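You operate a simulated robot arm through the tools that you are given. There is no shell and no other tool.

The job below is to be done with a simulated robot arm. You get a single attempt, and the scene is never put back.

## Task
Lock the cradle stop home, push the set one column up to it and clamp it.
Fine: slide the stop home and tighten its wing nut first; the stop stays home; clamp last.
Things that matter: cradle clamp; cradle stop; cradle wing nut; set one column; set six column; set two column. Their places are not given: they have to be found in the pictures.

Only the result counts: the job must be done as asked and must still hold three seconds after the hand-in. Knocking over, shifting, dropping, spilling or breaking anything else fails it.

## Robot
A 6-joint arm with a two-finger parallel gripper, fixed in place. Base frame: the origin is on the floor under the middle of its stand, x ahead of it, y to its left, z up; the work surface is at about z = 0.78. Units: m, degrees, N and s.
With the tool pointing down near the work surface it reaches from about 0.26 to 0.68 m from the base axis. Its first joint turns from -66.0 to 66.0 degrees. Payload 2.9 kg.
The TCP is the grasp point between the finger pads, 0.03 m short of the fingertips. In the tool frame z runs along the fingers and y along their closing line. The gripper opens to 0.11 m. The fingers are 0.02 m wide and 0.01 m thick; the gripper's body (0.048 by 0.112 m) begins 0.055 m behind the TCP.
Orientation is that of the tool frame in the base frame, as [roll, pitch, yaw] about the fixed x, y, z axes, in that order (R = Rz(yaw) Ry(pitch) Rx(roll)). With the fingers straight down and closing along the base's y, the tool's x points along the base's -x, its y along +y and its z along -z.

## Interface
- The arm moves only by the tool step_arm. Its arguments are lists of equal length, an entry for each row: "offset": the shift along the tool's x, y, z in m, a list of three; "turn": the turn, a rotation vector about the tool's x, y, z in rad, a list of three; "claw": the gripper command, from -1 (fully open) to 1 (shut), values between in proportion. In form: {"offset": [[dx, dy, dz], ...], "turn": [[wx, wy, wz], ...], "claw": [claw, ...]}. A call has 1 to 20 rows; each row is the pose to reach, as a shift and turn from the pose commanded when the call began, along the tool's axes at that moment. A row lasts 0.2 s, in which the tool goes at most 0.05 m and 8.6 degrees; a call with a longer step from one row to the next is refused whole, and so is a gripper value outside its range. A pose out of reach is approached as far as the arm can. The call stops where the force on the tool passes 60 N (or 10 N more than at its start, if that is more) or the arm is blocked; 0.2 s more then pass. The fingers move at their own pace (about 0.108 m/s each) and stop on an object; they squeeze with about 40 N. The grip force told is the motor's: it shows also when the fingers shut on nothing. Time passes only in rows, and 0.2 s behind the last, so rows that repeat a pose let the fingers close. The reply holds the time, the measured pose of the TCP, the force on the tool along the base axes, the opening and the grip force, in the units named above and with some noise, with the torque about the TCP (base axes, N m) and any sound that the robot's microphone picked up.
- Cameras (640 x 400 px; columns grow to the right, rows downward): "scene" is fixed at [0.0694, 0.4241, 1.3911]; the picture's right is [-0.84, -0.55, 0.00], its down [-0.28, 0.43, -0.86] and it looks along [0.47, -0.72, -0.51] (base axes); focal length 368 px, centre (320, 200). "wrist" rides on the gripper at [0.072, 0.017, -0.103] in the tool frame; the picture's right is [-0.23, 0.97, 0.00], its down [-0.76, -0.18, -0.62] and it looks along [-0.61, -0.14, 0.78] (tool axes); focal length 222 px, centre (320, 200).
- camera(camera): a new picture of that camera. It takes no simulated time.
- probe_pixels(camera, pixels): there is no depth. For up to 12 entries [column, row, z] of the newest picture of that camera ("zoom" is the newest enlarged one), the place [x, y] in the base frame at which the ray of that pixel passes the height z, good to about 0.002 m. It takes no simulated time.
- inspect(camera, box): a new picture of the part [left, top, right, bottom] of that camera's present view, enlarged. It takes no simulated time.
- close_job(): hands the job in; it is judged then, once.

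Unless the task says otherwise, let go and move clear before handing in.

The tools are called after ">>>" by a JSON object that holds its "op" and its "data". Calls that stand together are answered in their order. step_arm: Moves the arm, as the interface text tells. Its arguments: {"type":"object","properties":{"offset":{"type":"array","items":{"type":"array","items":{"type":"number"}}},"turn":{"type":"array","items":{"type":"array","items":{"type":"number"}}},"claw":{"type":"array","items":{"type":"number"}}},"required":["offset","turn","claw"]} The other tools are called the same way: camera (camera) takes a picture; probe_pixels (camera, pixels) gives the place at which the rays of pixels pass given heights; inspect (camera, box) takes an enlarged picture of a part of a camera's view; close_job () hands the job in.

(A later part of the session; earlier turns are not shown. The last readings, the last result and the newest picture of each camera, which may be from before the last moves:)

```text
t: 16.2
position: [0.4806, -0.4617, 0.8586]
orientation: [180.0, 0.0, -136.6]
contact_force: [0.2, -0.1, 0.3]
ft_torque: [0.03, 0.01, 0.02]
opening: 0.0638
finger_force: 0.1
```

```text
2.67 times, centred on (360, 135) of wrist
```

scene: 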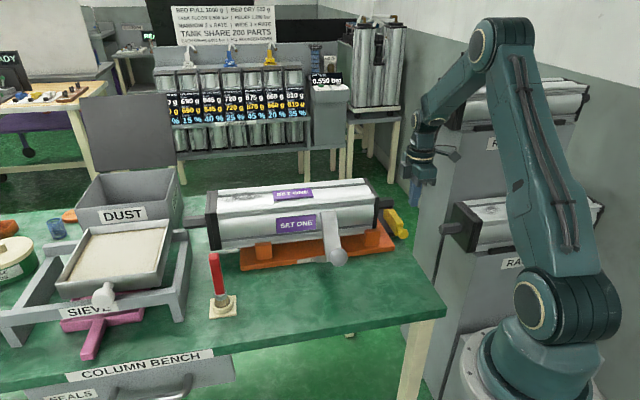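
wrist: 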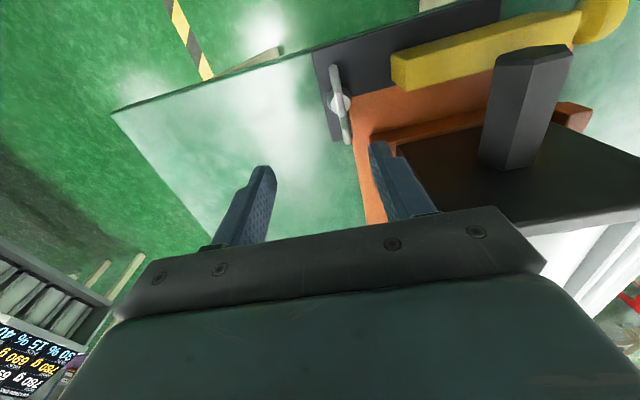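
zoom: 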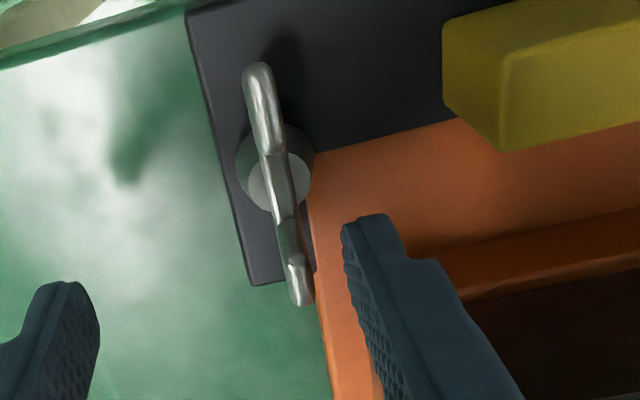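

Finger and wing are well placed (pad at zoom (345,240), wing at (300,290)). I lower to tip height ~0.81.

>>> {"op": "step_arm", "data": {"offset": [[0, 0, 0.008], [0, 0, 0.014], [0, 0, 0.0185]], "turn": [[0, 0, 0], [0, 0, 0], [0, 0, 0]], "claw": [-0.164, -0.164, -0.164]}}

>>> {"op": "inspect", "data": {"camera": "wrist", "box": [280, 60, 440, 210]}}

```text
t: 17.0
position: [0.4811, -0.4618, 0.84]
orientation: [179.9, -0.1, -136.5]
contact_force: [0.4, -0.7, 0.6]
ft_torque: [0.02, -0.01, 0.0]
opening: 0.0641
finger_force: 0.0
```

```text
2.67 times, centred on (360, 135) of wrist
```

zoom: 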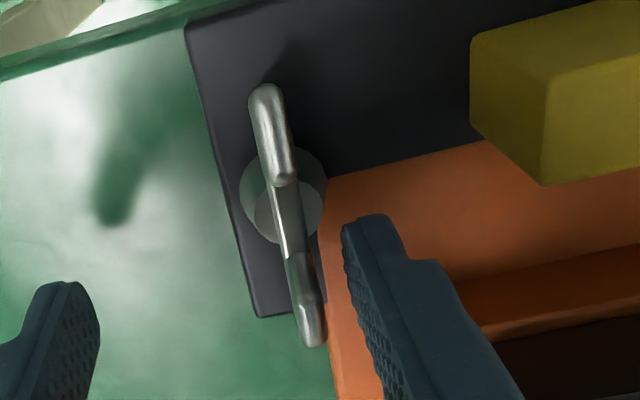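

The tips are at wing height without contact. I'll close the fingers to about 48 mm so the pad meets the wing, then orbit clockwise around the nut axis by 24° and look.

>>> {"op": "step_arm", "data": {"offset": [[0, 0, 0], [0, 0, 0], [0.00305, -0.00207, 0], [0.00635, -0.0037, 0], [0.00986, -0.00485, 0]], "turn": [[0, 0, 0], [0, 0, 0], [0, 0, 0.14], [0, 0, 0.28], [0, 0, 0.42]], "claw": [0.127, 0.127, 0.127, 0.127, 0.127]}}

>>> {"op": "inspect", "data": {"camera": "wrist", "box": [280, 60, 440, 210]}}

```text
t: 18.2
position: [0.4769, -0.4716, 0.84]
orientation: [-180.0, 0.1, -160.6]
contact_force: [-0.1, 6.0, 0.1]
ft_torque: [0.08, 0.01, -0.13]
opening: 0.0505
finger_force: 2.1
```

```text
2.67 times, centred on (360, 135) of wrist
```

zoom: 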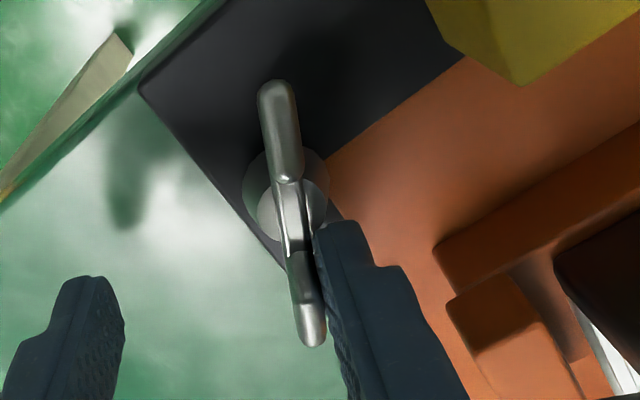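

The wing turns with the pad (6 N resistance). I continue orbiting another 40°.

>>> {"op": "step_arm", "data": {"offset": [[0.00305, -0.00207, 0], [0.00635, -0.0037, 0], [0.00986, -0.00485, 0], [0.01349, -0.0055, 0], [0.01717, -0.00563, 0]], "turn": [[0, 0, 0.14], [0, 0, 0.28], [0, 0, 0.42], [0, 0, 0.56], [0, 0, 0.7]], "claw": [0.127, 0.127, 0.127, 0.127, 0.127]}}

>>> {"op": "inspect", "data": {"camera": "wrist", "box": [280, 60, 440, 210]}}

>>> {"op": "inspect", "data": {"camera": "scene", "box": [300, 140, 440, 260]}}

```text
t: 19.4
position: [0.4631, -0.4825, 0.8419]
orientation: [180.0, 0.2, 159.1]
contact_force: [3.9, 3.1, -0.9]
ft_torque: [0.08, -0.04, -0.1]
opening: 0.0497
finger_force: 1.7
```

```text
2.67 times, centred on (360, 135) of wrist
```

zoom: 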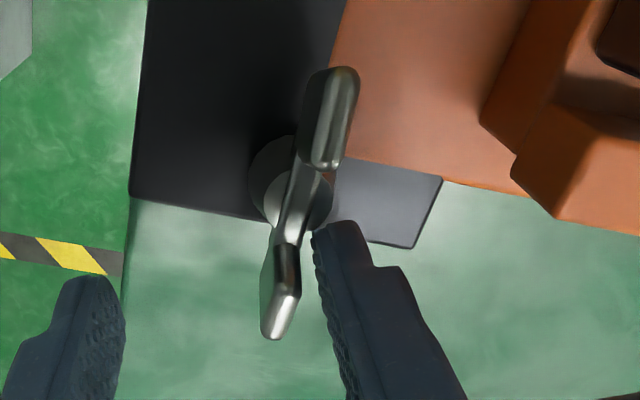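

```text
3.33 times, centred on (370, 200) of scene
```

zoom: 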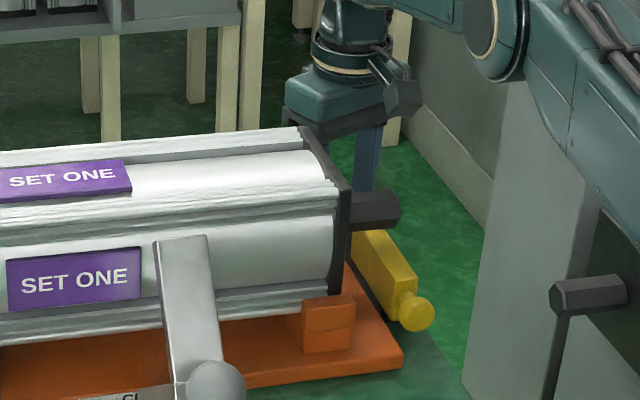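

The wing has now swung ahead of the pad by ~20°, to about 87° of turn in all, with its line along the crosswise direction. I lift 4 cm, turn the hand to match, and centre over the nut to take it between both pads, where rotation is clear of the column.

>>> {"op": "step_arm", "data": {"offset": [[0, 0, -0.02], [0, 0, -0.04], [0.006, 0.007, -0.04], [0.012, 0.014, -0.04], [0.0163, 0.02, -0.04]], "turn": [[0, 0, 0], [0, 0, 0], [0, 0, 0.14], [0, 0, 0.28], [0, 0, 0.42]], "claw": [0.127, 0.127, 0.127, 0.127, 0.127]}}

>>> {"op": "camera", "data": {"camera": "wrist"}}

>>> {"op": "inspect", "data": {"camera": "wrist", "box": [240, 80, 400, 220]}}

```text
t: 20.6
position: [0.4538, -0.4588, 0.8801]
orientation: [-179.9, 0.0, 135.2]
contact_force: [0.0, 0.1, -0.7]
ft_torque: [0.01, 0.0, -0.01]
opening: 0.048
finger_force: 0.1
```

```text
taken
```

wrist: 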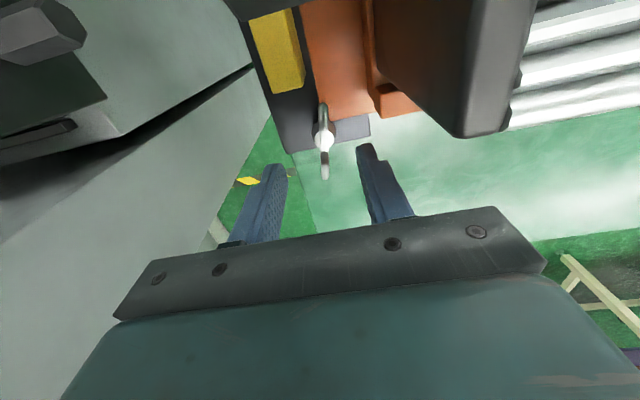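

```text
2.86 times, centred on (320, 150) of wrist
```

zoom: 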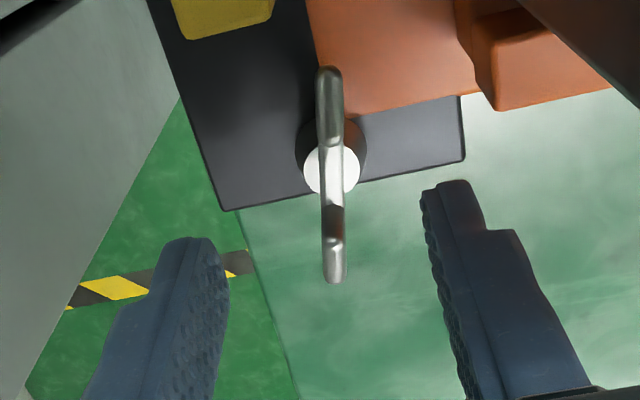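

The nut sits between the pads. I probe the wing ends to get its present angle and center.

>>> {"op": "probe_pixels", "data": {"camera": "wrist", "pixels": [[323.5, 106.5, 0.82], [325.2, 177, 0.82], [323.5, 139, 0.815], [321.5, 112, 0.82], [326.5, 112, 0.82]]}}

```text
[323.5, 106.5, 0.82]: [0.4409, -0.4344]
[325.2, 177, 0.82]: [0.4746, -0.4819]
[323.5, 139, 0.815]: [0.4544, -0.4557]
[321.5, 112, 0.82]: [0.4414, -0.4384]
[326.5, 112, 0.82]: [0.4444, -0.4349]
```

The wing line is now at about -55° azimuth, i.e. the nut has turned about 97° clockwise. I align the hand by 10° more, lower, and grip the wings to feel the torque while turning on.

>>> {"op": "step_arm", "data": {"offset": [[0, 0.0025, 0], [0, 0.0025, 0.015], [0, 0.0025, 0.03], [0, 0.0025, 0.038], [0, 0.0025, 0.038], [0, 0.0025, 0.038], [0, 0.0025, 0.038]], "turn": [[0, 0, 0.14], [0, 0, 0.17], [0, 0, 0.17], [0, 0, 0.17], [0, 0, 0.17], [0, 0, 0.17], [0, 0, 0.17]], "claw": [0.127, 0.127, 0.127, 0.127, 0.5, 0.8, 0.95]}}

>>> {"op": "inspect", "data": {"camera": "wrist", "box": [240, 80, 400, 220]}}

```text
t: 22.2
position: [0.4561, -0.4563, 0.843]
orientation: [-180.0, 0.1, 125.7]
contact_force: [5.7, 3.3, -1.2]
ft_torque: [-0.16, -0.2, 0.0]
opening: 0.007
finger_force: 44.8
```

```text
2.86 times, centred on (320, 150) of wrist
```

zoom: 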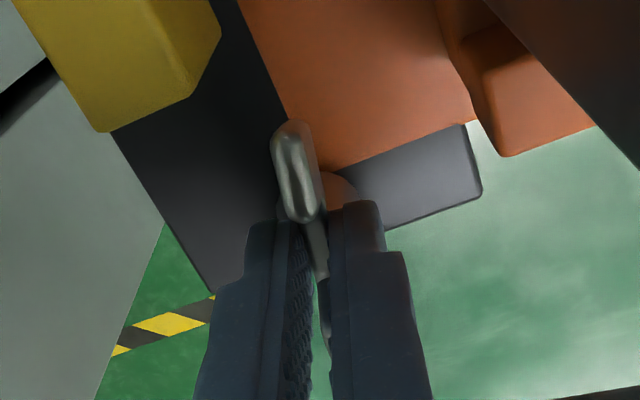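

Both pads hold the wing (opening 7 mm, 45 N). I turn clockwise in place by 32° and watch the torque about z.

>>> {"op": "step_arm", "data": {"offset": [[0, 0, 0], [0, 0, 0], [0, 0, 0], [0, 0, 0]], "turn": [[0, 0, 0.14], [0, 0, 0.28], [0, 0, 0.42], [0, 0, 0.56]], "claw": [1, 1, 1, 1]}}

>>> {"op": "inspect", "data": {"camera": "wrist", "box": [240, 80, 400, 220]}}

```text
t: 23.2
position: [0.4561, -0.457, 0.8417]
orientation: [180.0, 0.0, 93.4]
contact_force: [11.8, 4.5, -10.7]
ft_torque: [-0.71, -0.33, -0.02]
opening: 0.007
finger_force: 44.7
```

```text
2.86 times, centred on (320, 150) of wrist
```

zoom: 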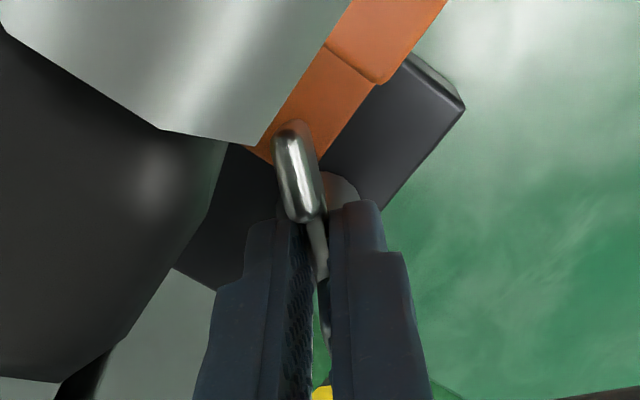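

The turn went through with hardly any torque about z, but there's a side load (12, 4.5, -11 N), and the wrist camera is now beside the column's end. I check the scene to see whether anything touches.

>>> {"op": "inspect", "data": {"camera": "scene", "box": [300, 130, 440, 260]}}

>>> {"op": "camera", "data": {"camera": "wrist"}}

>>> {"op": "inspect", "data": {"camera": "scene", "box": [330, 120, 410, 200]}}

```text
3.08 times, centred on (370, 195) of scene
```

zoom: 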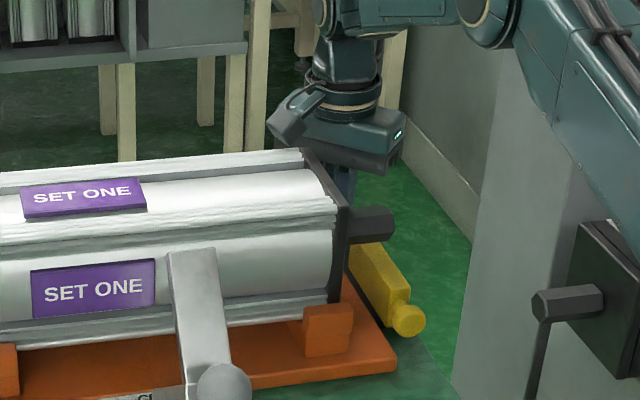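

```text
taken
```

wrist: 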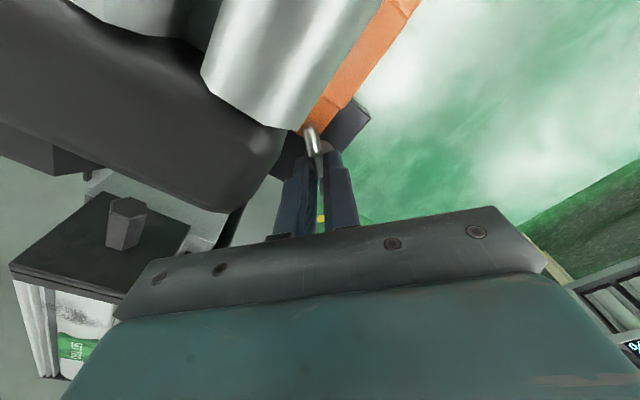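

```text
5.00 times, centred on (370, 160) of scene
```

zoom: 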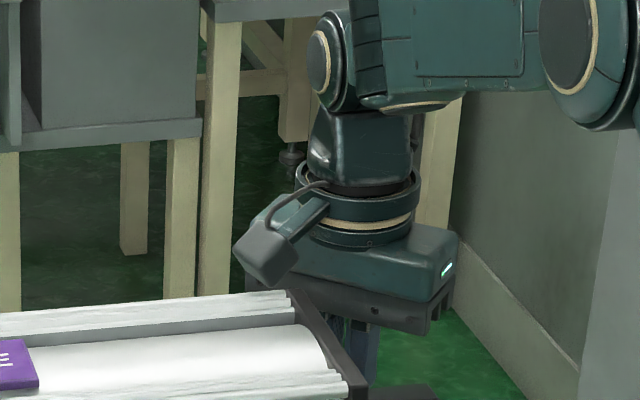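

The column's end is unmoved (end plate corner still at scene (379.7,197.6)), and the nut has turned about 129° in all with little resistance. Before going on I release, lift, and swing the hand back counter-clockwise so the camera is away from the column for another clockwise stroke.

>>> {"op": "step_arm", "data": {"offset": [[0, 0, 0], [0, 0, 0], [0, 0, -0.03], [0, 0, -0.06], [0, 0, -0.09], [0, 0, -0.1], [0, 0, -0.1], [0, 0, -0.1], [0, 0, -0.1], [0, 0, -0.1], [0, 0, -0.1], [0, 0, -0.1], [0, 0, -0.1], [0, 0, -0.1], [0, 0, -0.1], [0, 0, -0.1]], "turn": [[0, 0, 0], [0, 0, 0], [0, 0, 0], [0, 0, 0], [0, 0, 0], [0, 0, -0.14], [0, 0, -0.28], [0, 0, -0.42], [0, 0, -0.56], [0, 0, -0.7], [0, 0, -0.84], [0, 0, -0.98], [0, 0, -1.12], [0, 0, -1.26], [0, 0, -1.4], [0, 0, -1.54]], "claw": [0.127, 0.127, 0.127, 0.127, 0.127, 0.127, 0.127, 0.127, 0.127, 0.127, 0.127, 0.127, 0.127, 0.127, 0.127, 0.127]}}

>>> {"op": "camera", "data": {"camera": "wrist"}}

>>> {"op": "inspect", "data": {"camera": "scene", "box": [340, 160, 420, 260]}}

```text
t: 26.6
position: [0.4557, -0.4577, 0.9421]
orientation: [-179.9, 0.0, -178.1]
contact_force: [0.0, 0.2, 0.7]
ft_torque: [0.04, 0.01, -0.01]
opening: 0.0481
finger_force: 0.0
```

```text
taken
```

wrist: 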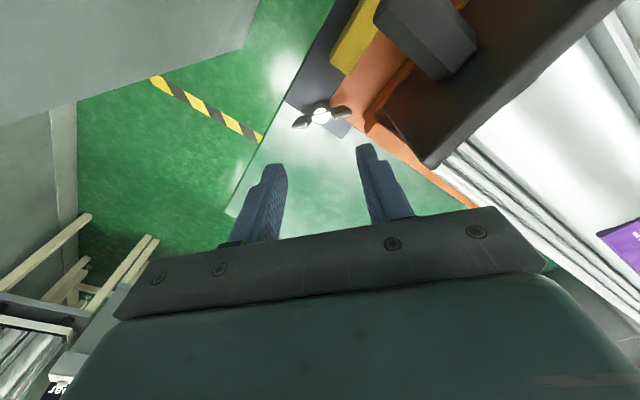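

```text
4.00 times, centred on (380, 210) of scene
```

zoom: 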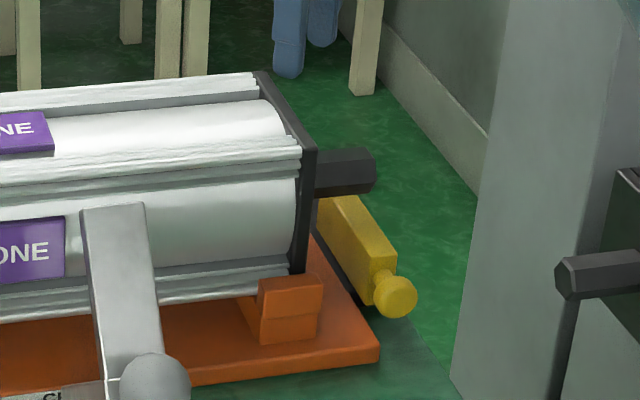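

The nut's wings now lie along the base y axis (wrist (297,124)-(348,112)), and the bar is still home. I swing a further 91° counter-clockwise and move above the next stroke's start.

>>> {"op": "step_arm", "data": {"offset": [[0, 0, 0], [0, 0, 0], [0, 0, 0], [0, 0, 0], [0, 0, 0], [0, 0, 0], [0, 0, 0], [0, 0, 0], [-0.005, 0.005, 0], [-0.01, 0.01, 0], [-0.015, 0.015, 0], [-0.02, 0.0195, 0]], "turn": [[0, 0, -0.14], [0, 0, -0.28], [0, 0, -0.42], [0, 0, -0.56], [0, 0, -0.7], [0, 0, -0.84], [0, 0, -0.98], [0, 0, -1.12], [0, 0, -1.26], [0, 0, -1.4], [0, 0, -1.5], [0, 0, -1.59]], "claw": [-0.164, -0.164, -0.164, -0.164, -0.164, -0.164, -0.164, -0.164, -0.164, -0.164, -0.164, -0.164]}}

>>> {"op": "camera", "data": {"camera": "wrist"}}

>>> {"op": "inspect", "data": {"camera": "wrist", "box": [260, 80, 420, 220]}}

```text
t: 29.2
position: [0.4752, -0.4367, 0.942]
orientation: [179.9, 0.1, -87.0]
contact_force: [-0.9, 0.2, -0.5]
ft_torque: [0.0, -0.01, 0.0]
opening: 0.0642
finger_force: 0.0
```

```text
taken
```

wrist: 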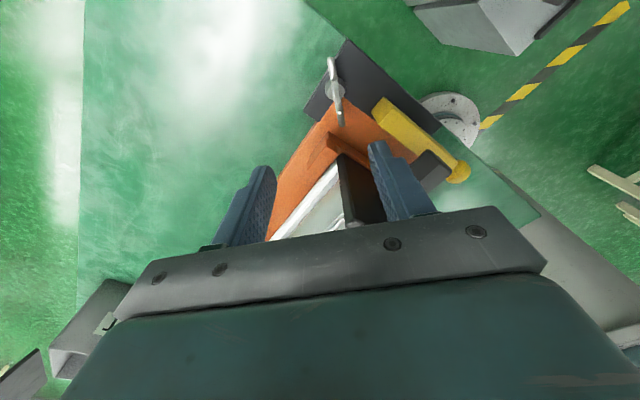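

```text
2.86 times, centred on (340, 150) of wrist
```

zoom: 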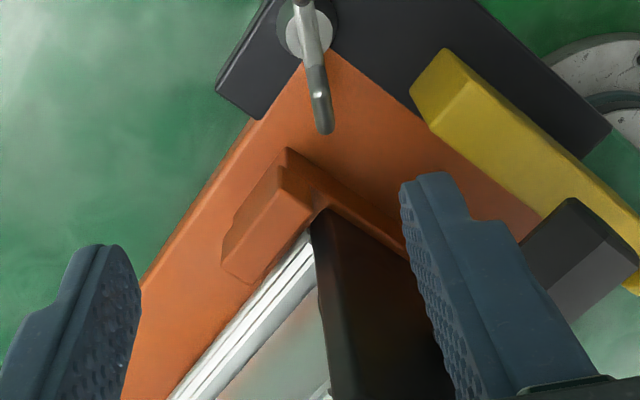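

The next stroke start is aligned: the wing at zoom (300,0)-(325,130) lies left of the right finger, and the column's corner is ~1 cm clear of the hand's body. I lower stepwise.

>>> {"op": "step_arm", "data": {"offset": [[0, 0, 0.02], [0, 0, 0.04], [0, 0, 0.055], [0, 0, 0.07]], "turn": [[0, 0, 0], [0, 0, 0], [0, 0, 0], [0, 0, 0]], "claw": [-0.164, -0.164, -0.164, -0.164]}}

>>> {"op": "inspect", "data": {"camera": "wrist", "box": [260, 60, 420, 210]}}

>>> {"op": "inspect", "data": {"camera": "scene", "box": [320, 120, 420, 220]}}

```text
t: 30.2
position: [0.4759, -0.4372, 0.8714]
orientation: [180.0, -0.1, -87.2]
contact_force: [0.4, -0.2, 0.6]
ft_torque: [-0.01, 0.0, 0.02]
opening: 0.0641
finger_force: 0.0
```

```text
2.67 times, centred on (340, 135) of wrist
```

zoom: 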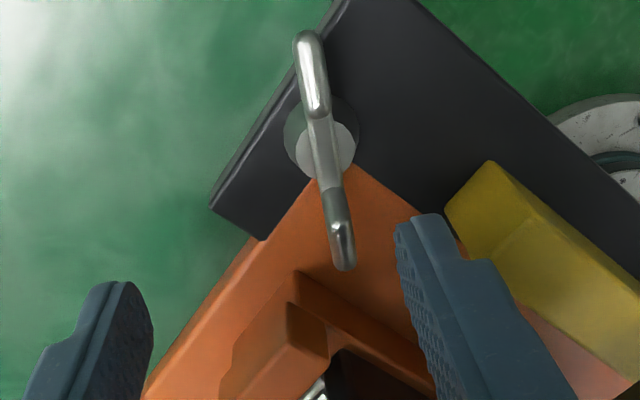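

```text
4.00 times, centred on (370, 170) of scene
```

zoom: 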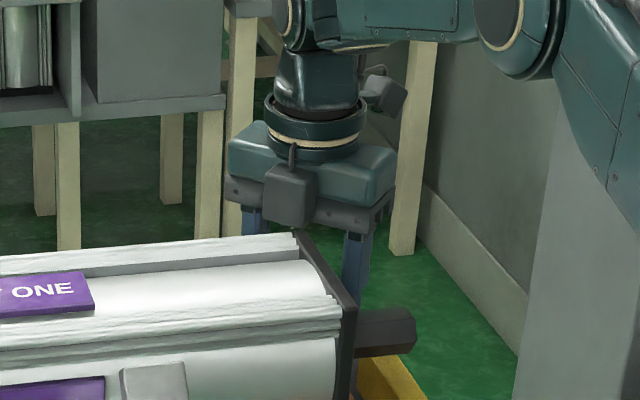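

A grey housing on the hand's back side (scene zoom (290,195)) would come too near the column corner for the offset stroke here. Instead I take the nut centred between both pads at this orientation, which keeps that housing more than 1 cm clear.

>>> {"op": "step_arm", "data": {"offset": [[0.0095, 0.0108, 0], [0.019, 0.0216, 0], [0.019, 0.0216, 0.015], [0.019, 0.0216, 0.029], [0.019, 0.0216, 0.029], [0.019, 0.0216, 0.029], [0.019, 0.0216, 0.029], [0.019, 0.0216, 0.029]], "turn": [[0, 0, 0], [0, 0, 0], [0, 0, 0], [0, 0, 0], [0, 0, 0], [0, 0, 0], [0, 0, 0], [0, 0, 0]], "claw": [0.127, 0.127, 0.127, 0.127, 0.4, 0.7, 0.9, 1]}}

>>> {"op": "inspect", "data": {"camera": "wrist", "box": [240, 60, 400, 210]}}

```text
t: 32.0
position: [0.4559, -0.4581, 0.8434]
orientation: [-179.8, -0.2, -86.9]
contact_force: [16.8, -1.9, -3.5]
ft_torque: [-0.28, -0.19, -0.01]
opening: 0.0069
finger_force: 44.8
```

```text
2.67 times, centred on (320, 135) of wrist
```

zoom: 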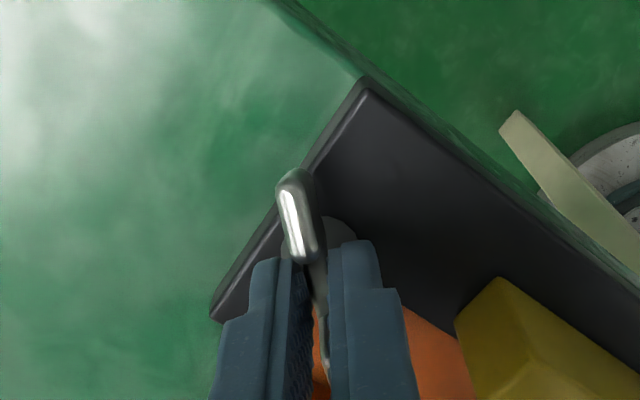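

The wing is gripped again (6.9 mm, 45 N) with a 17 N x load, meaning that the nut's center is 1–2 mm further in +x. I correct that and turn clockwise 48°.

>>> {"op": "step_arm", "data": {"offset": [[0, -0.0015, 0], [0, -0.0015, 0], [0, -0.0015, 0], [0, -0.0015, 0], [0, -0.0015, 0], [0, -0.0015, 0]], "turn": [[0, 0, 0.14], [0, 0, 0.28], [0, 0, 0.42], [0, 0, 0.56], [0, 0, 0.7], [0, 0, 0.84]], "claw": [1, 1, 1, 1, 1, 1]}}

>>> {"op": "inspect", "data": {"camera": "wrist", "box": [240, 60, 400, 210]}}

```text
t: 33.4
position: [0.4557, -0.457, 0.8428]
orientation: [179.8, 0.0, -135.3]
contact_force: [1.6, 7.2, 3.4]
ft_torque: [0.36, -0.86, 0.4]
opening: 0.0069
finger_force: 44.7
```

```text
2.67 times, centred on (320, 135) of wrist
```

zoom: 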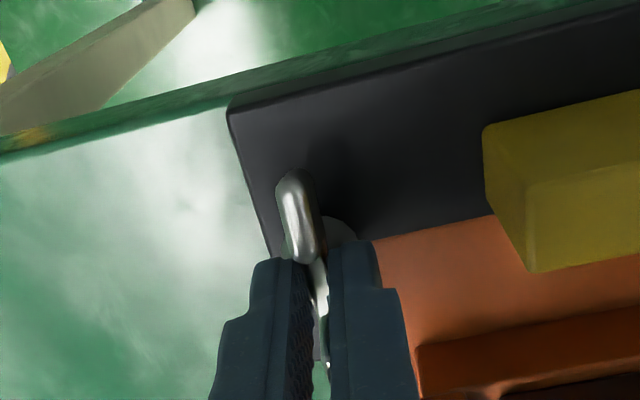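

Now a torque of +0.4 N·m about z opposes the turn, after about 178° in all: the nut begins to tighten. I turn a little further to feel whether it's firm.

>>> {"op": "step_arm", "data": {"offset": [[0, 0, 0], [0, 0, 0]], "turn": [[0, 0, 0.08], [0, 0, 0.16]], "claw": [1, 1]}}

>>> {"op": "inspect", "data": {"camera": "wrist", "box": [240, 60, 400, 210]}}

>>> {"op": "inspect", "data": {"camera": "scene", "box": [320, 120, 420, 220]}}

```text
t: 34.0
position: [0.4558, -0.457, 0.8434]
orientation: [179.9, 0.0, -144.6]
contact_force: [-3.4, 4.4, 0.7]
ft_torque: [0.48, -0.42, 1.12]
opening: 0.01
finger_force: 44.6
```

```text
2.67 times, centred on (320, 135) of wrist
```

zoom: 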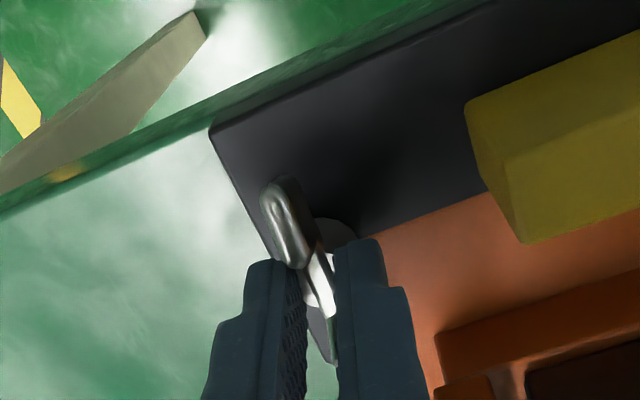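

```text
4.00 times, centred on (370, 170) of scene
```

zoom: 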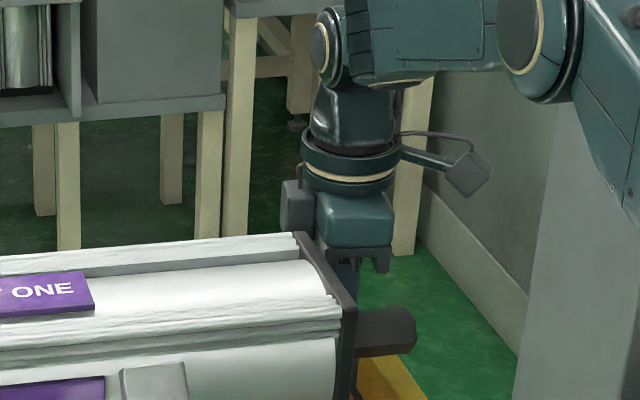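

The wing stopped while the pads twisted about it (opening 10 mm, torque 1.12 N·m), so the nut is hard tight after about 180°. I open, lift away, and check that the stop is still home.

>>> {"op": "step_arm", "data": {"offset": [[0, 0, 0], [0, 0, 0], [0, 0, -0.03], [0, 0, -0.06], [0, 0, -0.1], [0, 0, -0.14], [0, 0, -0.17]], "turn": [[0, 0, 0], [0, 0, 0], [0, 0, 0], [0, 0, 0], [0, 0, 0], [0, 0, 0], [0, 0, 0]], "claw": [0.127, 0.127, 0.127, 0.127, 0.127, 0.127, 0.127]}}

>>> {"op": "camera", "data": {"camera": "wrist"}}

>>> {"op": "inspect", "data": {"camera": "wrist", "box": [260, 60, 440, 180]}}

>>> {"op": "inspect", "data": {"camera": "scene", "box": [340, 160, 420, 260]}}

```text
t: 35.6
position: [0.4561, -0.4569, 1.0127]
orientation: [179.9, -0.1, -144.5]
contact_force: [0.4, -0.1, -0.6]
ft_torque: [-0.03, -0.01, 0.0]
opening: 0.0479
finger_force: 0.0
```

```text
taken
```

wrist: 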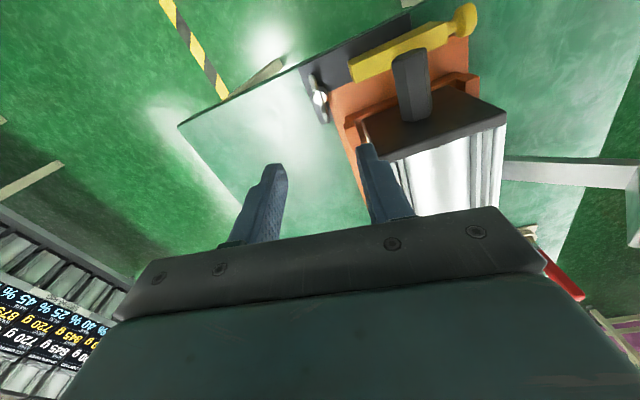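

```text
3.33 times, centred on (350, 120) of wrist
```

zoom: 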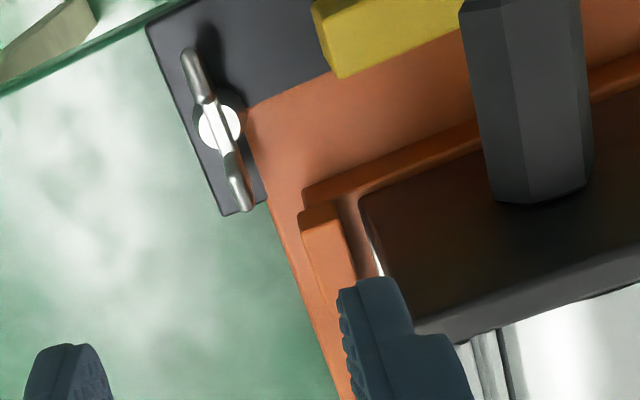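

```text
4.00 times, centred on (380, 210) of scene
```

zoom: 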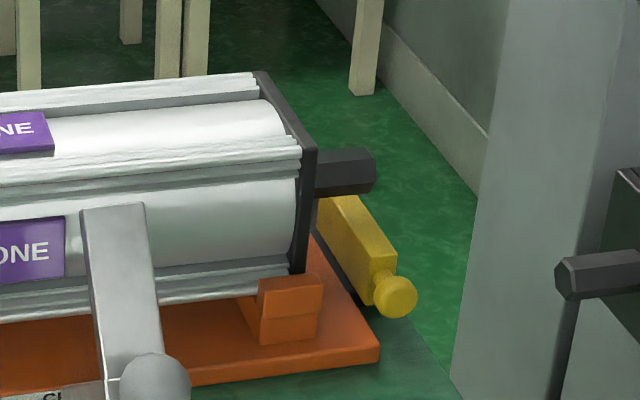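

The wing nut is back along the column axis after its half turn, and the bar with knob at scene zoom (397,297) hasn't moved: the stop is home and locked. Next I go over the stub to grip it and draw the column against the stop.

>>> {"op": "step_arm", "data": {"offset": [[0.0075, 0.031, 0], [0.0145, 0.062, 0], [0.0217, 0.0929, 0], [0.0217, 0.0929, 0.02], [0.0217, 0.0929, 0.04]], "turn": [[0, 0, -0.05], [0, 0, -0.1], [0, 0, -0.148], [0, 0, -0.148], [0, 0, -0.148]], "claw": [-0.4, -0.4, -0.4, -0.4, -0.4]}}

>>> {"op": "camera", "data": {"camera": "wrist"}}

>>> {"op": "inspect", "data": {"camera": "wrist", "box": [220, 60, 420, 210]}}

```text
t: 36.8
position: [0.384, -0.3953, 0.9741]
orientation: [-180.0, -0.1, -135.9]
contact_force: [-0.3, -0.2, -0.1]
ft_torque: [0.01, -0.02, 0.03]
opening: 0.0772
finger_force: 0.1
```

```text
taken
```

wrist: 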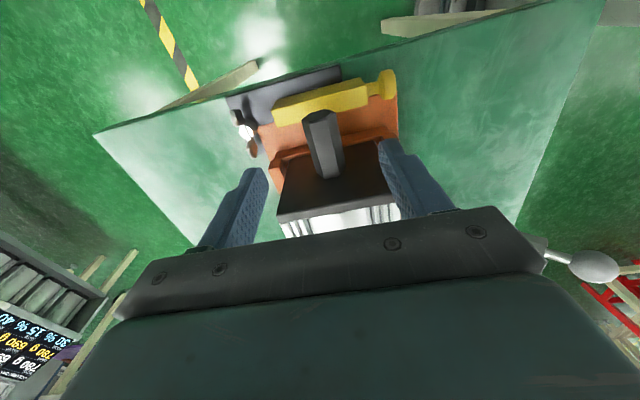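

```text
2.67 times, centred on (320, 135) of wrist
```

zoom: 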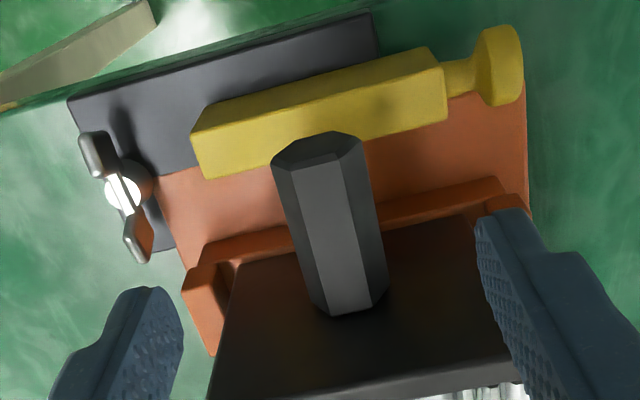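

The stub lies between the pads (zoom (330,230)). I shift 4 mm outward, lower to TCP z 0.888 and close on it.

>>> {"op": "step_arm", "data": {"offset": [[0.004, 0, 0.03], [0.004, 0, 0.06], [0.004, 0, 0.086], [0.004, 0, 0.086], [0.004, 0, 0.086], [0.004, 0, 0.086]], "turn": [[0, 0, 0], [0, 0, 0], [0, 0, 0], [0, 0, 0], [0, 0, 0], [0, 0, 0]], "claw": [-0.4, -0.4, -0.4, 0.3, 0.6, 0.6]}}

>>> {"op": "inspect", "data": {"camera": "wrist", "box": [220, 100, 420, 230]}}

>>> {"op": "inspect", "data": {"camera": "scene", "box": [340, 140, 440, 260]}}

```text
t: 38.2
position: [0.3821, -0.3958, 0.887]
orientation: [180.0, -0.1, -135.9]
contact_force: [-4.3, 2.7, -0.4]
ft_torque: [-0.25, 0.16, 0.67]
opening: 0.0279
finger_force: 39.5
```

```text
3.08 times, centred on (320, 165) of wrist
```

zoom: 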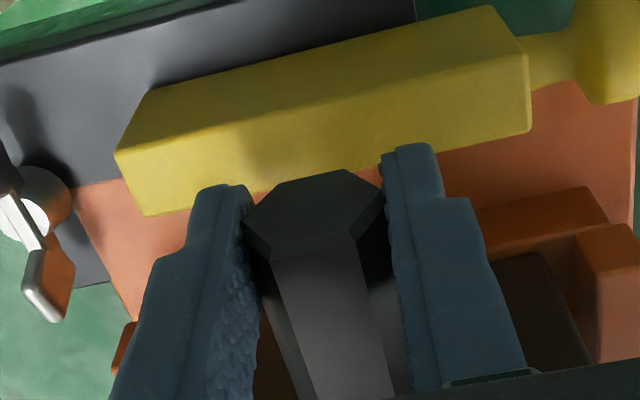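

```text
3.33 times, centred on (390, 200) of scene
```

zoom: 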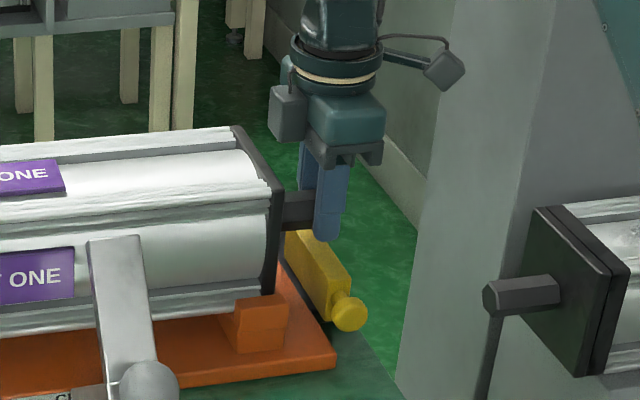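

The stub is held (28 mm, 40 N) with slight yaw torque, so the true axis is about 1° more. I correct the yaw and draw the column toward the stop in 6 mm rows.

>>> {"op": "step_arm", "data": {"offset": [[0, 0, 0], [0.006, 0, 0], [0.012, 0, 0], [0.018, 0, 0], [0.024, 0, 0]], "turn": [[0, 0, -0.015], [0, 0, -0.015], [0, 0, -0.015], [0, 0, -0.015], [0, 0, -0.015]], "claw": [1, 1, 1, 1, 1]}}

>>> {"op": "inspect", "data": {"camera": "wrist", "box": [220, 100, 420, 230]}}

>>> {"op": "inspect", "data": {"camera": "scene", "box": [340, 140, 440, 260]}}

```text
t: 39.4
position: [0.3639, -0.413, 0.8876]
orientation: [-180.0, -0.1, -135.1]
contact_force: [2.6, 3.2, -0.1]
ft_torque: [0.53, -0.55, -0.05]
opening: 0.0275
finger_force: 39.9
```

```text
3.08 times, centred on (320, 165) of wrist
```

zoom: 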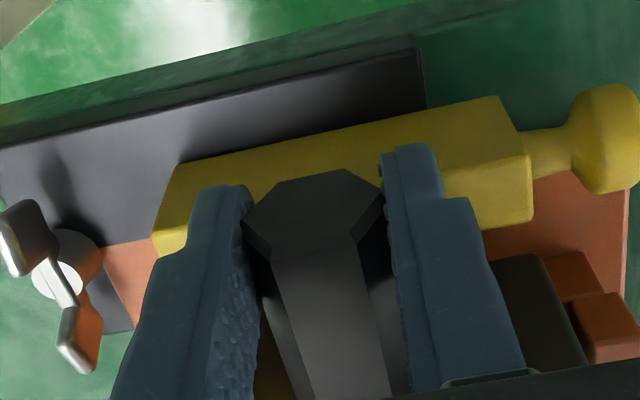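

```text
3.33 times, centred on (390, 200) of scene
```

zoom: 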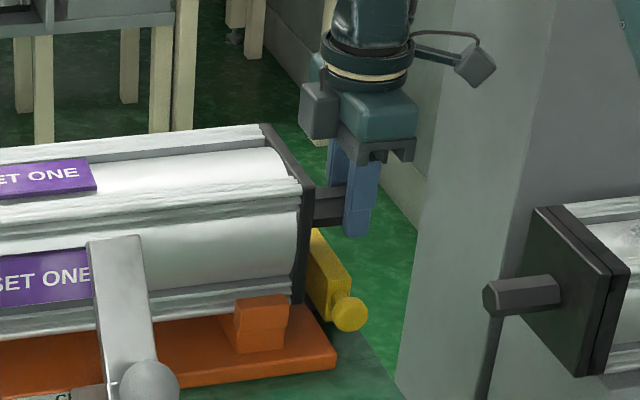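

The column follows with only ~4 N and the stop (knob at zoom (350,313)) stays put. I go on in 4 mm rows.

>>> {"op": "step_arm", "data": {"offset": [[0.004, 0, 0], [0.008, 0, 0], [0.012, 0, 0], [0.016, 0, 0]], "turn": [[0, 0, 0], [0, 0, 0], [0, 0, 0], [0, 0, 0]], "claw": [1, 1, 1, 1]}}

>>> {"op": "inspect", "data": {"camera": "scene", "box": [340, 140, 440, 260]}}

```text
t: 40.4
position: [0.3525, -0.4243, 0.8879]
orientation: [179.9, 0.0, -135.3]
contact_force: [4.1, 3.1, -0.1]
ft_torque: [0.25, -0.36, -0.06]
opening: 0.0278
finger_force: 39.5
```

```text
3.33 times, centred on (390, 200) of scene
```

zoom: 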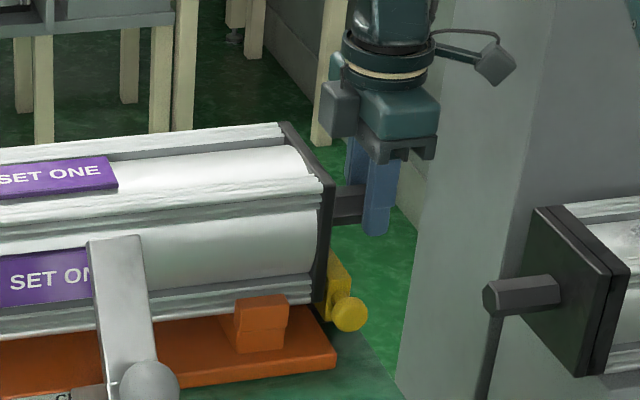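

Still only 5 N; the end plate is just about at the bar. I continue in 2 mm rows until the load rises.

>>> {"op": "step_arm", "data": {"offset": [[0.002, 0, 0], [0.004, 0, 0], [0.006, 0, 0], [0.008, 0, 0]], "turn": [[0, 0, 0], [0, 0, 0], [0, 0, 0], [0, 0, 0]], "claw": [1, 1, 1, 1]}}

>>> {"op": "inspect", "data": {"camera": "scene", "box": [340, 160, 420, 260]}}

>>> {"op": "inspect", "data": {"camera": "wrist", "box": [220, 100, 420, 230]}}

```text
t: 41.4
position: [0.3481, -0.4294, 0.8883]
orientation: [179.9, 0.1, -135.1]
contact_force: [4.8, 4.8, 0.6]
ft_torque: [0.25, -0.22, 0.1]
opening: 0.028
finger_force: 40.1
```

```text
4.00 times, centred on (380, 210) of scene
```

zoom: 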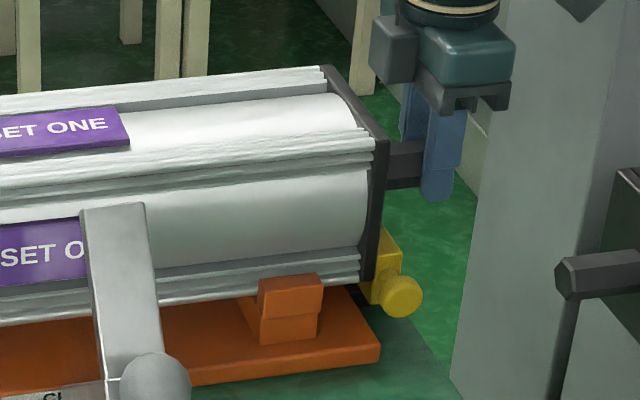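

```text
3.08 times, centred on (320, 165) of wrist
```

zoom: 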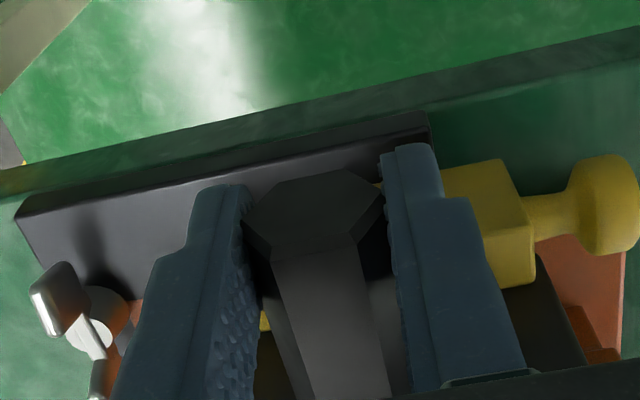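

The end plate has reached the bar, but the knob now sits at zoom (402,296) instead of (396,297), so the bar may have yielded ~3–4 mm at only ~7 N. I stop and check this closely.

>>> {"op": "inspect", "data": {"camera": "scene", "box": [360, 200, 420, 260]}}

>>> {"op": "inspect", "data": {"camera": "scene", "box": [360, 180, 420, 260]}}

>>> {"op": "camera", "data": {"camera": "wrist"}}

```text
6.67 times, centred on (390, 230) of scene
```

zoom: 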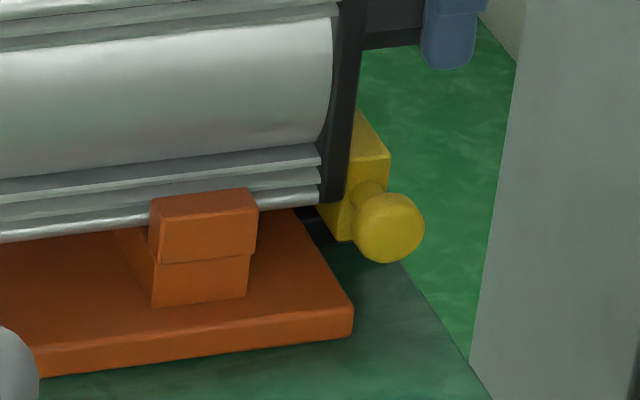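

```text
5.00 times, centred on (390, 220) of scene
```

zoom: 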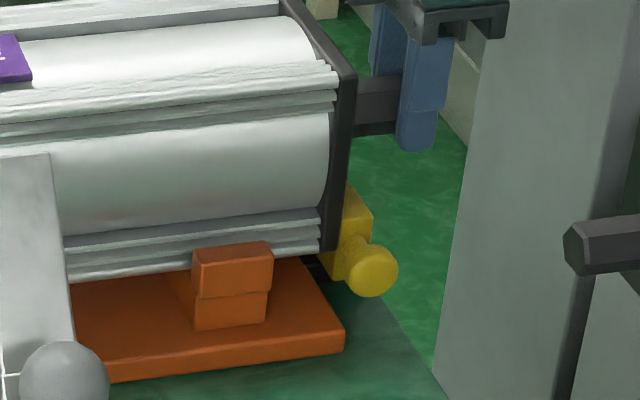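

```text
taken
```

wrist: 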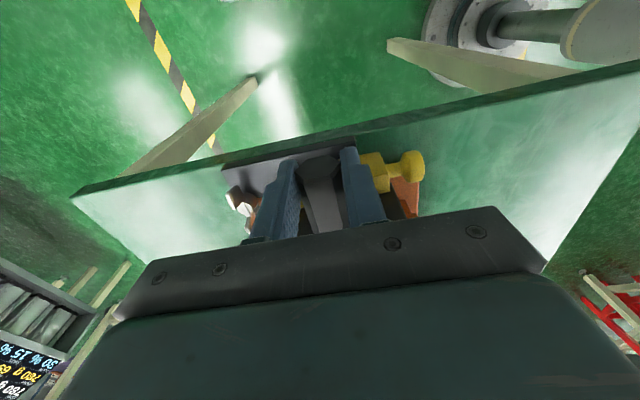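

The bar did give about 3.7 mm (knob 363→371 in the 5x zoom). I move the column back about 1 cm to see whether the bar springs back or stays displaced.

>>> {"op": "step_arm", "data": {"offset": [[-0.005, 0, 0], [-0.01, 0, 0], [-0.015, 0, 0], [-0.02, 0, 0]], "turn": [[0, 0, 0], [0, 0, 0], [0, 0, 0], [0, 0, 0]], "claw": [1, 1, 1, 1]}}

>>> {"op": "inspect", "data": {"camera": "scene", "box": [360, 180, 420, 260]}}

```text
t: 42.4
position: [0.3617, -0.4158, 0.8874]
orientation: [179.9, 0.1, -135.3]
contact_force: [-3.3, -3.2, 0.1]
ft_torque: [-0.33, 0.11, -0.2]
opening: 0.0274
finger_force: 40.3
```

```text
5.00 times, centred on (390, 220) of scene
```

zoom: 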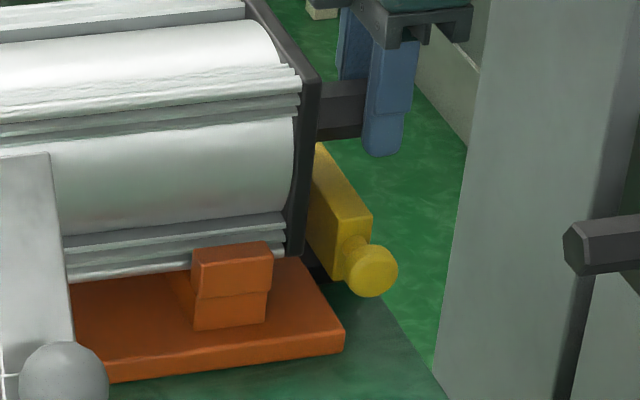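

The bar stays displaced and unlocked, so the nut isn't holding it. I return the column to its first position (28 mm back) to have room, then let go of the stub and examine the stop and nut again.

>>> {"op": "step_arm", "data": {"offset": [[-0.006, 0, 0], [-0.012, 0, 0], [-0.018, 0, 0], [-0.024, 0, 0], [-0.028, 0, 0]], "turn": [[0, 0, 0], [0, 0, 0], [0, 0, 0], [0, 0, 0], [0, 0, 0]], "claw": [1, 1, 1, 1, 1]}}

>>> {"op": "inspect", "data": {"camera": "scene", "box": [360, 180, 420, 260]}}

>>> {"op": "inspect", "data": {"camera": "scene", "box": [150, 170, 270, 270]}}

```text
t: 43.6
position: [0.3783, -0.4002, 0.887]
orientation: [-180.0, -0.2, -135.7]
contact_force: [-22.4, -20.1, 0.2]
ft_torque: [-0.15, 0.22, 0.73]
opening: 0.0273
finger_force: 40.6
```

```text
5.00 times, centred on (390, 220) of scene
```

zoom: 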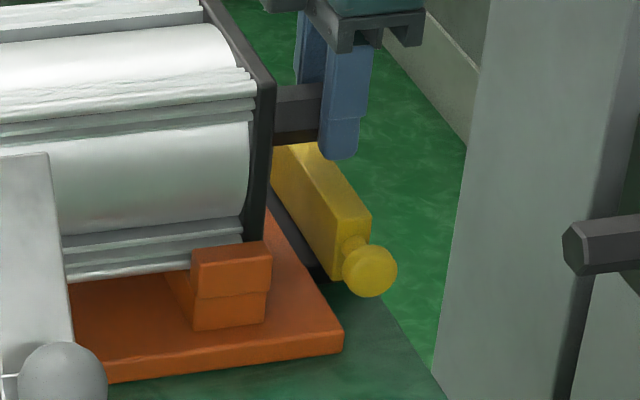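

```text
4.00 times, centred on (210, 220) of scene
```

zoom: 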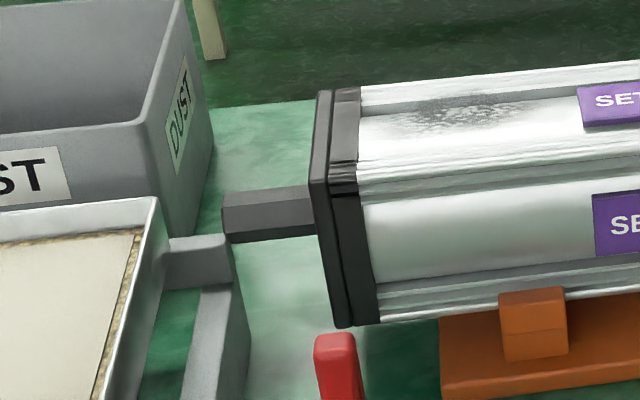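

Pushing back met 30 N about 5.8 mm short of the first position, so I relieve that load right away and check what blocks (column's other stub tip at zoom (222,215) is near the sieve frame).

>>> {"op": "step_arm", "data": {"offset": [[0.003, 0, 0], [0.006, 0, 0], [0.006, 0, 0], [0.006, 0, 0]], "turn": [[0, 0, 0], [0, 0, 0], [0, 0, 0], [0, 0, 0]], "claw": [1, 1, 1, 1]}}

>>> {"op": "inspect", "data": {"camera": "scene", "box": [0, 170, 240, 360]}}

>>> {"op": "camera", "data": {"camera": "scene"}}

>>> {"op": "inspect", "data": {"camera": "scene", "box": [165, 200, 225, 245]}}

```text
t: 44.6
position: [0.3783, -0.401, 0.8881]
orientation: [180.0, 0.1, -134.9]
contact_force: [5.1, 1.4, 0.1]
ft_torque: [0.72, 0.03, -0.47]
opening: 0.0275
finger_force: 40.2
```

```text
2.11 times, centred on (120, 265) of scene
```

zoom: 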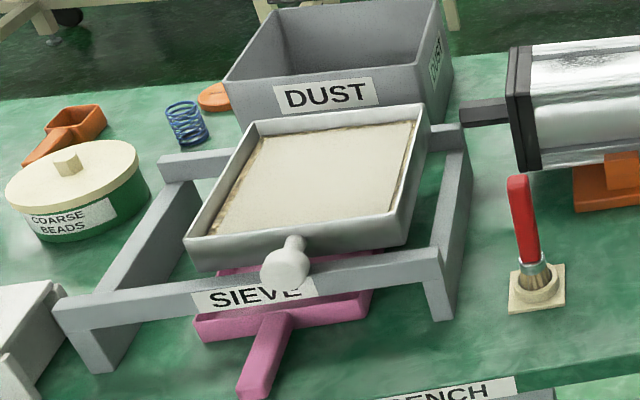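

```text
taken
```

scene: 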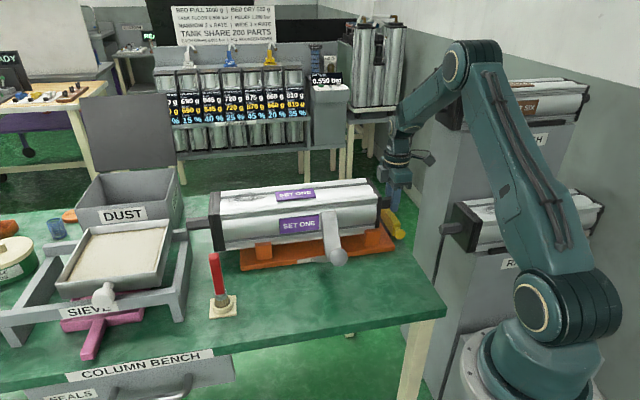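

```text
8.89 times, centred on (195, 222) of scene
```

zoom: 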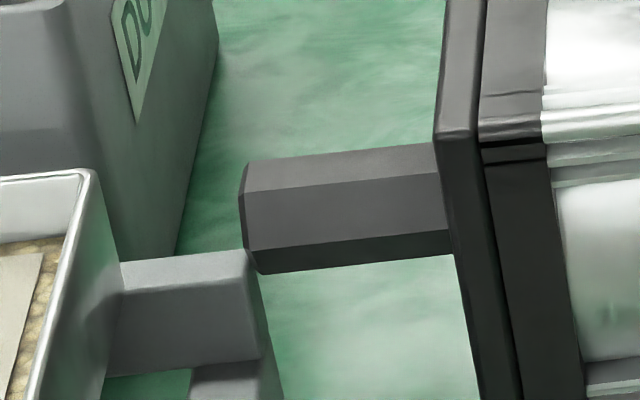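

The load is relieved, and the sieve, dust bin and brush look unchanged. To learn how the stop really behaves, I let go of the stub and go to grip the stop's knob, so I can feel its travel both ways with the nut as it is now.

>>> {"op": "step_arm", "data": {"offset": [[0, 0, 0], [0, 0, 0], [0, 0, -0.04], [0, 0, -0.08], [0, 0, -0.11], [0, 0.02, -0.11], [0, 0.04, -0.11], [0, 0.06, -0.11], [0.0012, 0.083, -0.11], [0.0012, 0.083, -0.11], [0.0012, 0.083, -0.11], [0.0012, 0.083, -0.11], [0.0012, 0.083, -0.11], [0.0012, 0.083, -0.11], [0.0012, 0.083, -0.11], [0.0012, 0.083, -0.11]], "turn": [[0, 0, 0], [0, 0, 0], [0, 0, 0], [0, 0, 0], [0, 0, 0.14], [0, 0, 0.28], [0, 0, 0.42], [0, 0, 0.56], [0, 0, 0.7], [0, 0, 0.84], [0, 0, 0.98], [0, 0, 1.12], [0, 0, 1.26], [0, 0, 1.4], [0, 0, 1.5], [0, 0, 1.571]], "claw": [0.2, 0, 0, 0, 0, 0, 0, 0, 0, 0, 0, 0, 0, 0, 0, 0]}}

>>> {"op": "camera", "data": {"camera": "wrist"}}

>>> {"op": "inspect", "data": {"camera": "wrist", "box": [220, 60, 420, 210]}}

```text
t: 48.0
position: [0.317, -0.3425, 0.9975]
orientation: [180.0, 0.0, 134.7]
contact_force: [-0.6, 0.3, 0.1]
ft_torque: [0.0, 0.0, 0.04]
opening: 0.0549
finger_force: 0.1
```

```text
taken
```

wrist: 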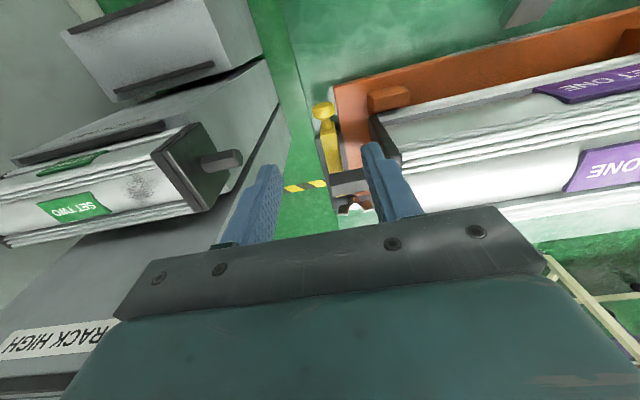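

```text
2.67 times, centred on (320, 135) of wrist
```

zoom: 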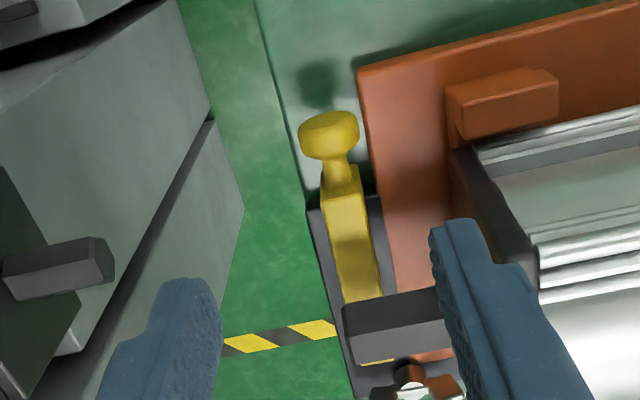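

A good view: the knob is at zoom (328,132) and the bar lies on its dark base. I probe the knob so I can centre the pads on it.

>>> {"op": "probe_pixels", "data": {"camera": "wrist", "pixels": [[323, 109.5, 0.825], [312, 109, 0.825], [334, 107, 0.825], [334, 87.5, 0.8], [326, 126, 0.833], [335, 122, 0.833], [316, 138, 0.8], [345, 135, 0.8]]}}

```text
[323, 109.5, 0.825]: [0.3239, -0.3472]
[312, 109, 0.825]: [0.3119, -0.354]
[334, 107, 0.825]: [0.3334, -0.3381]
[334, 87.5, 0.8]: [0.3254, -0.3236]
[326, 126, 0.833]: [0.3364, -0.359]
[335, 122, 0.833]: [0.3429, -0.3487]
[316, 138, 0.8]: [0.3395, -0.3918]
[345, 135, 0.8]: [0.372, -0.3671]
```

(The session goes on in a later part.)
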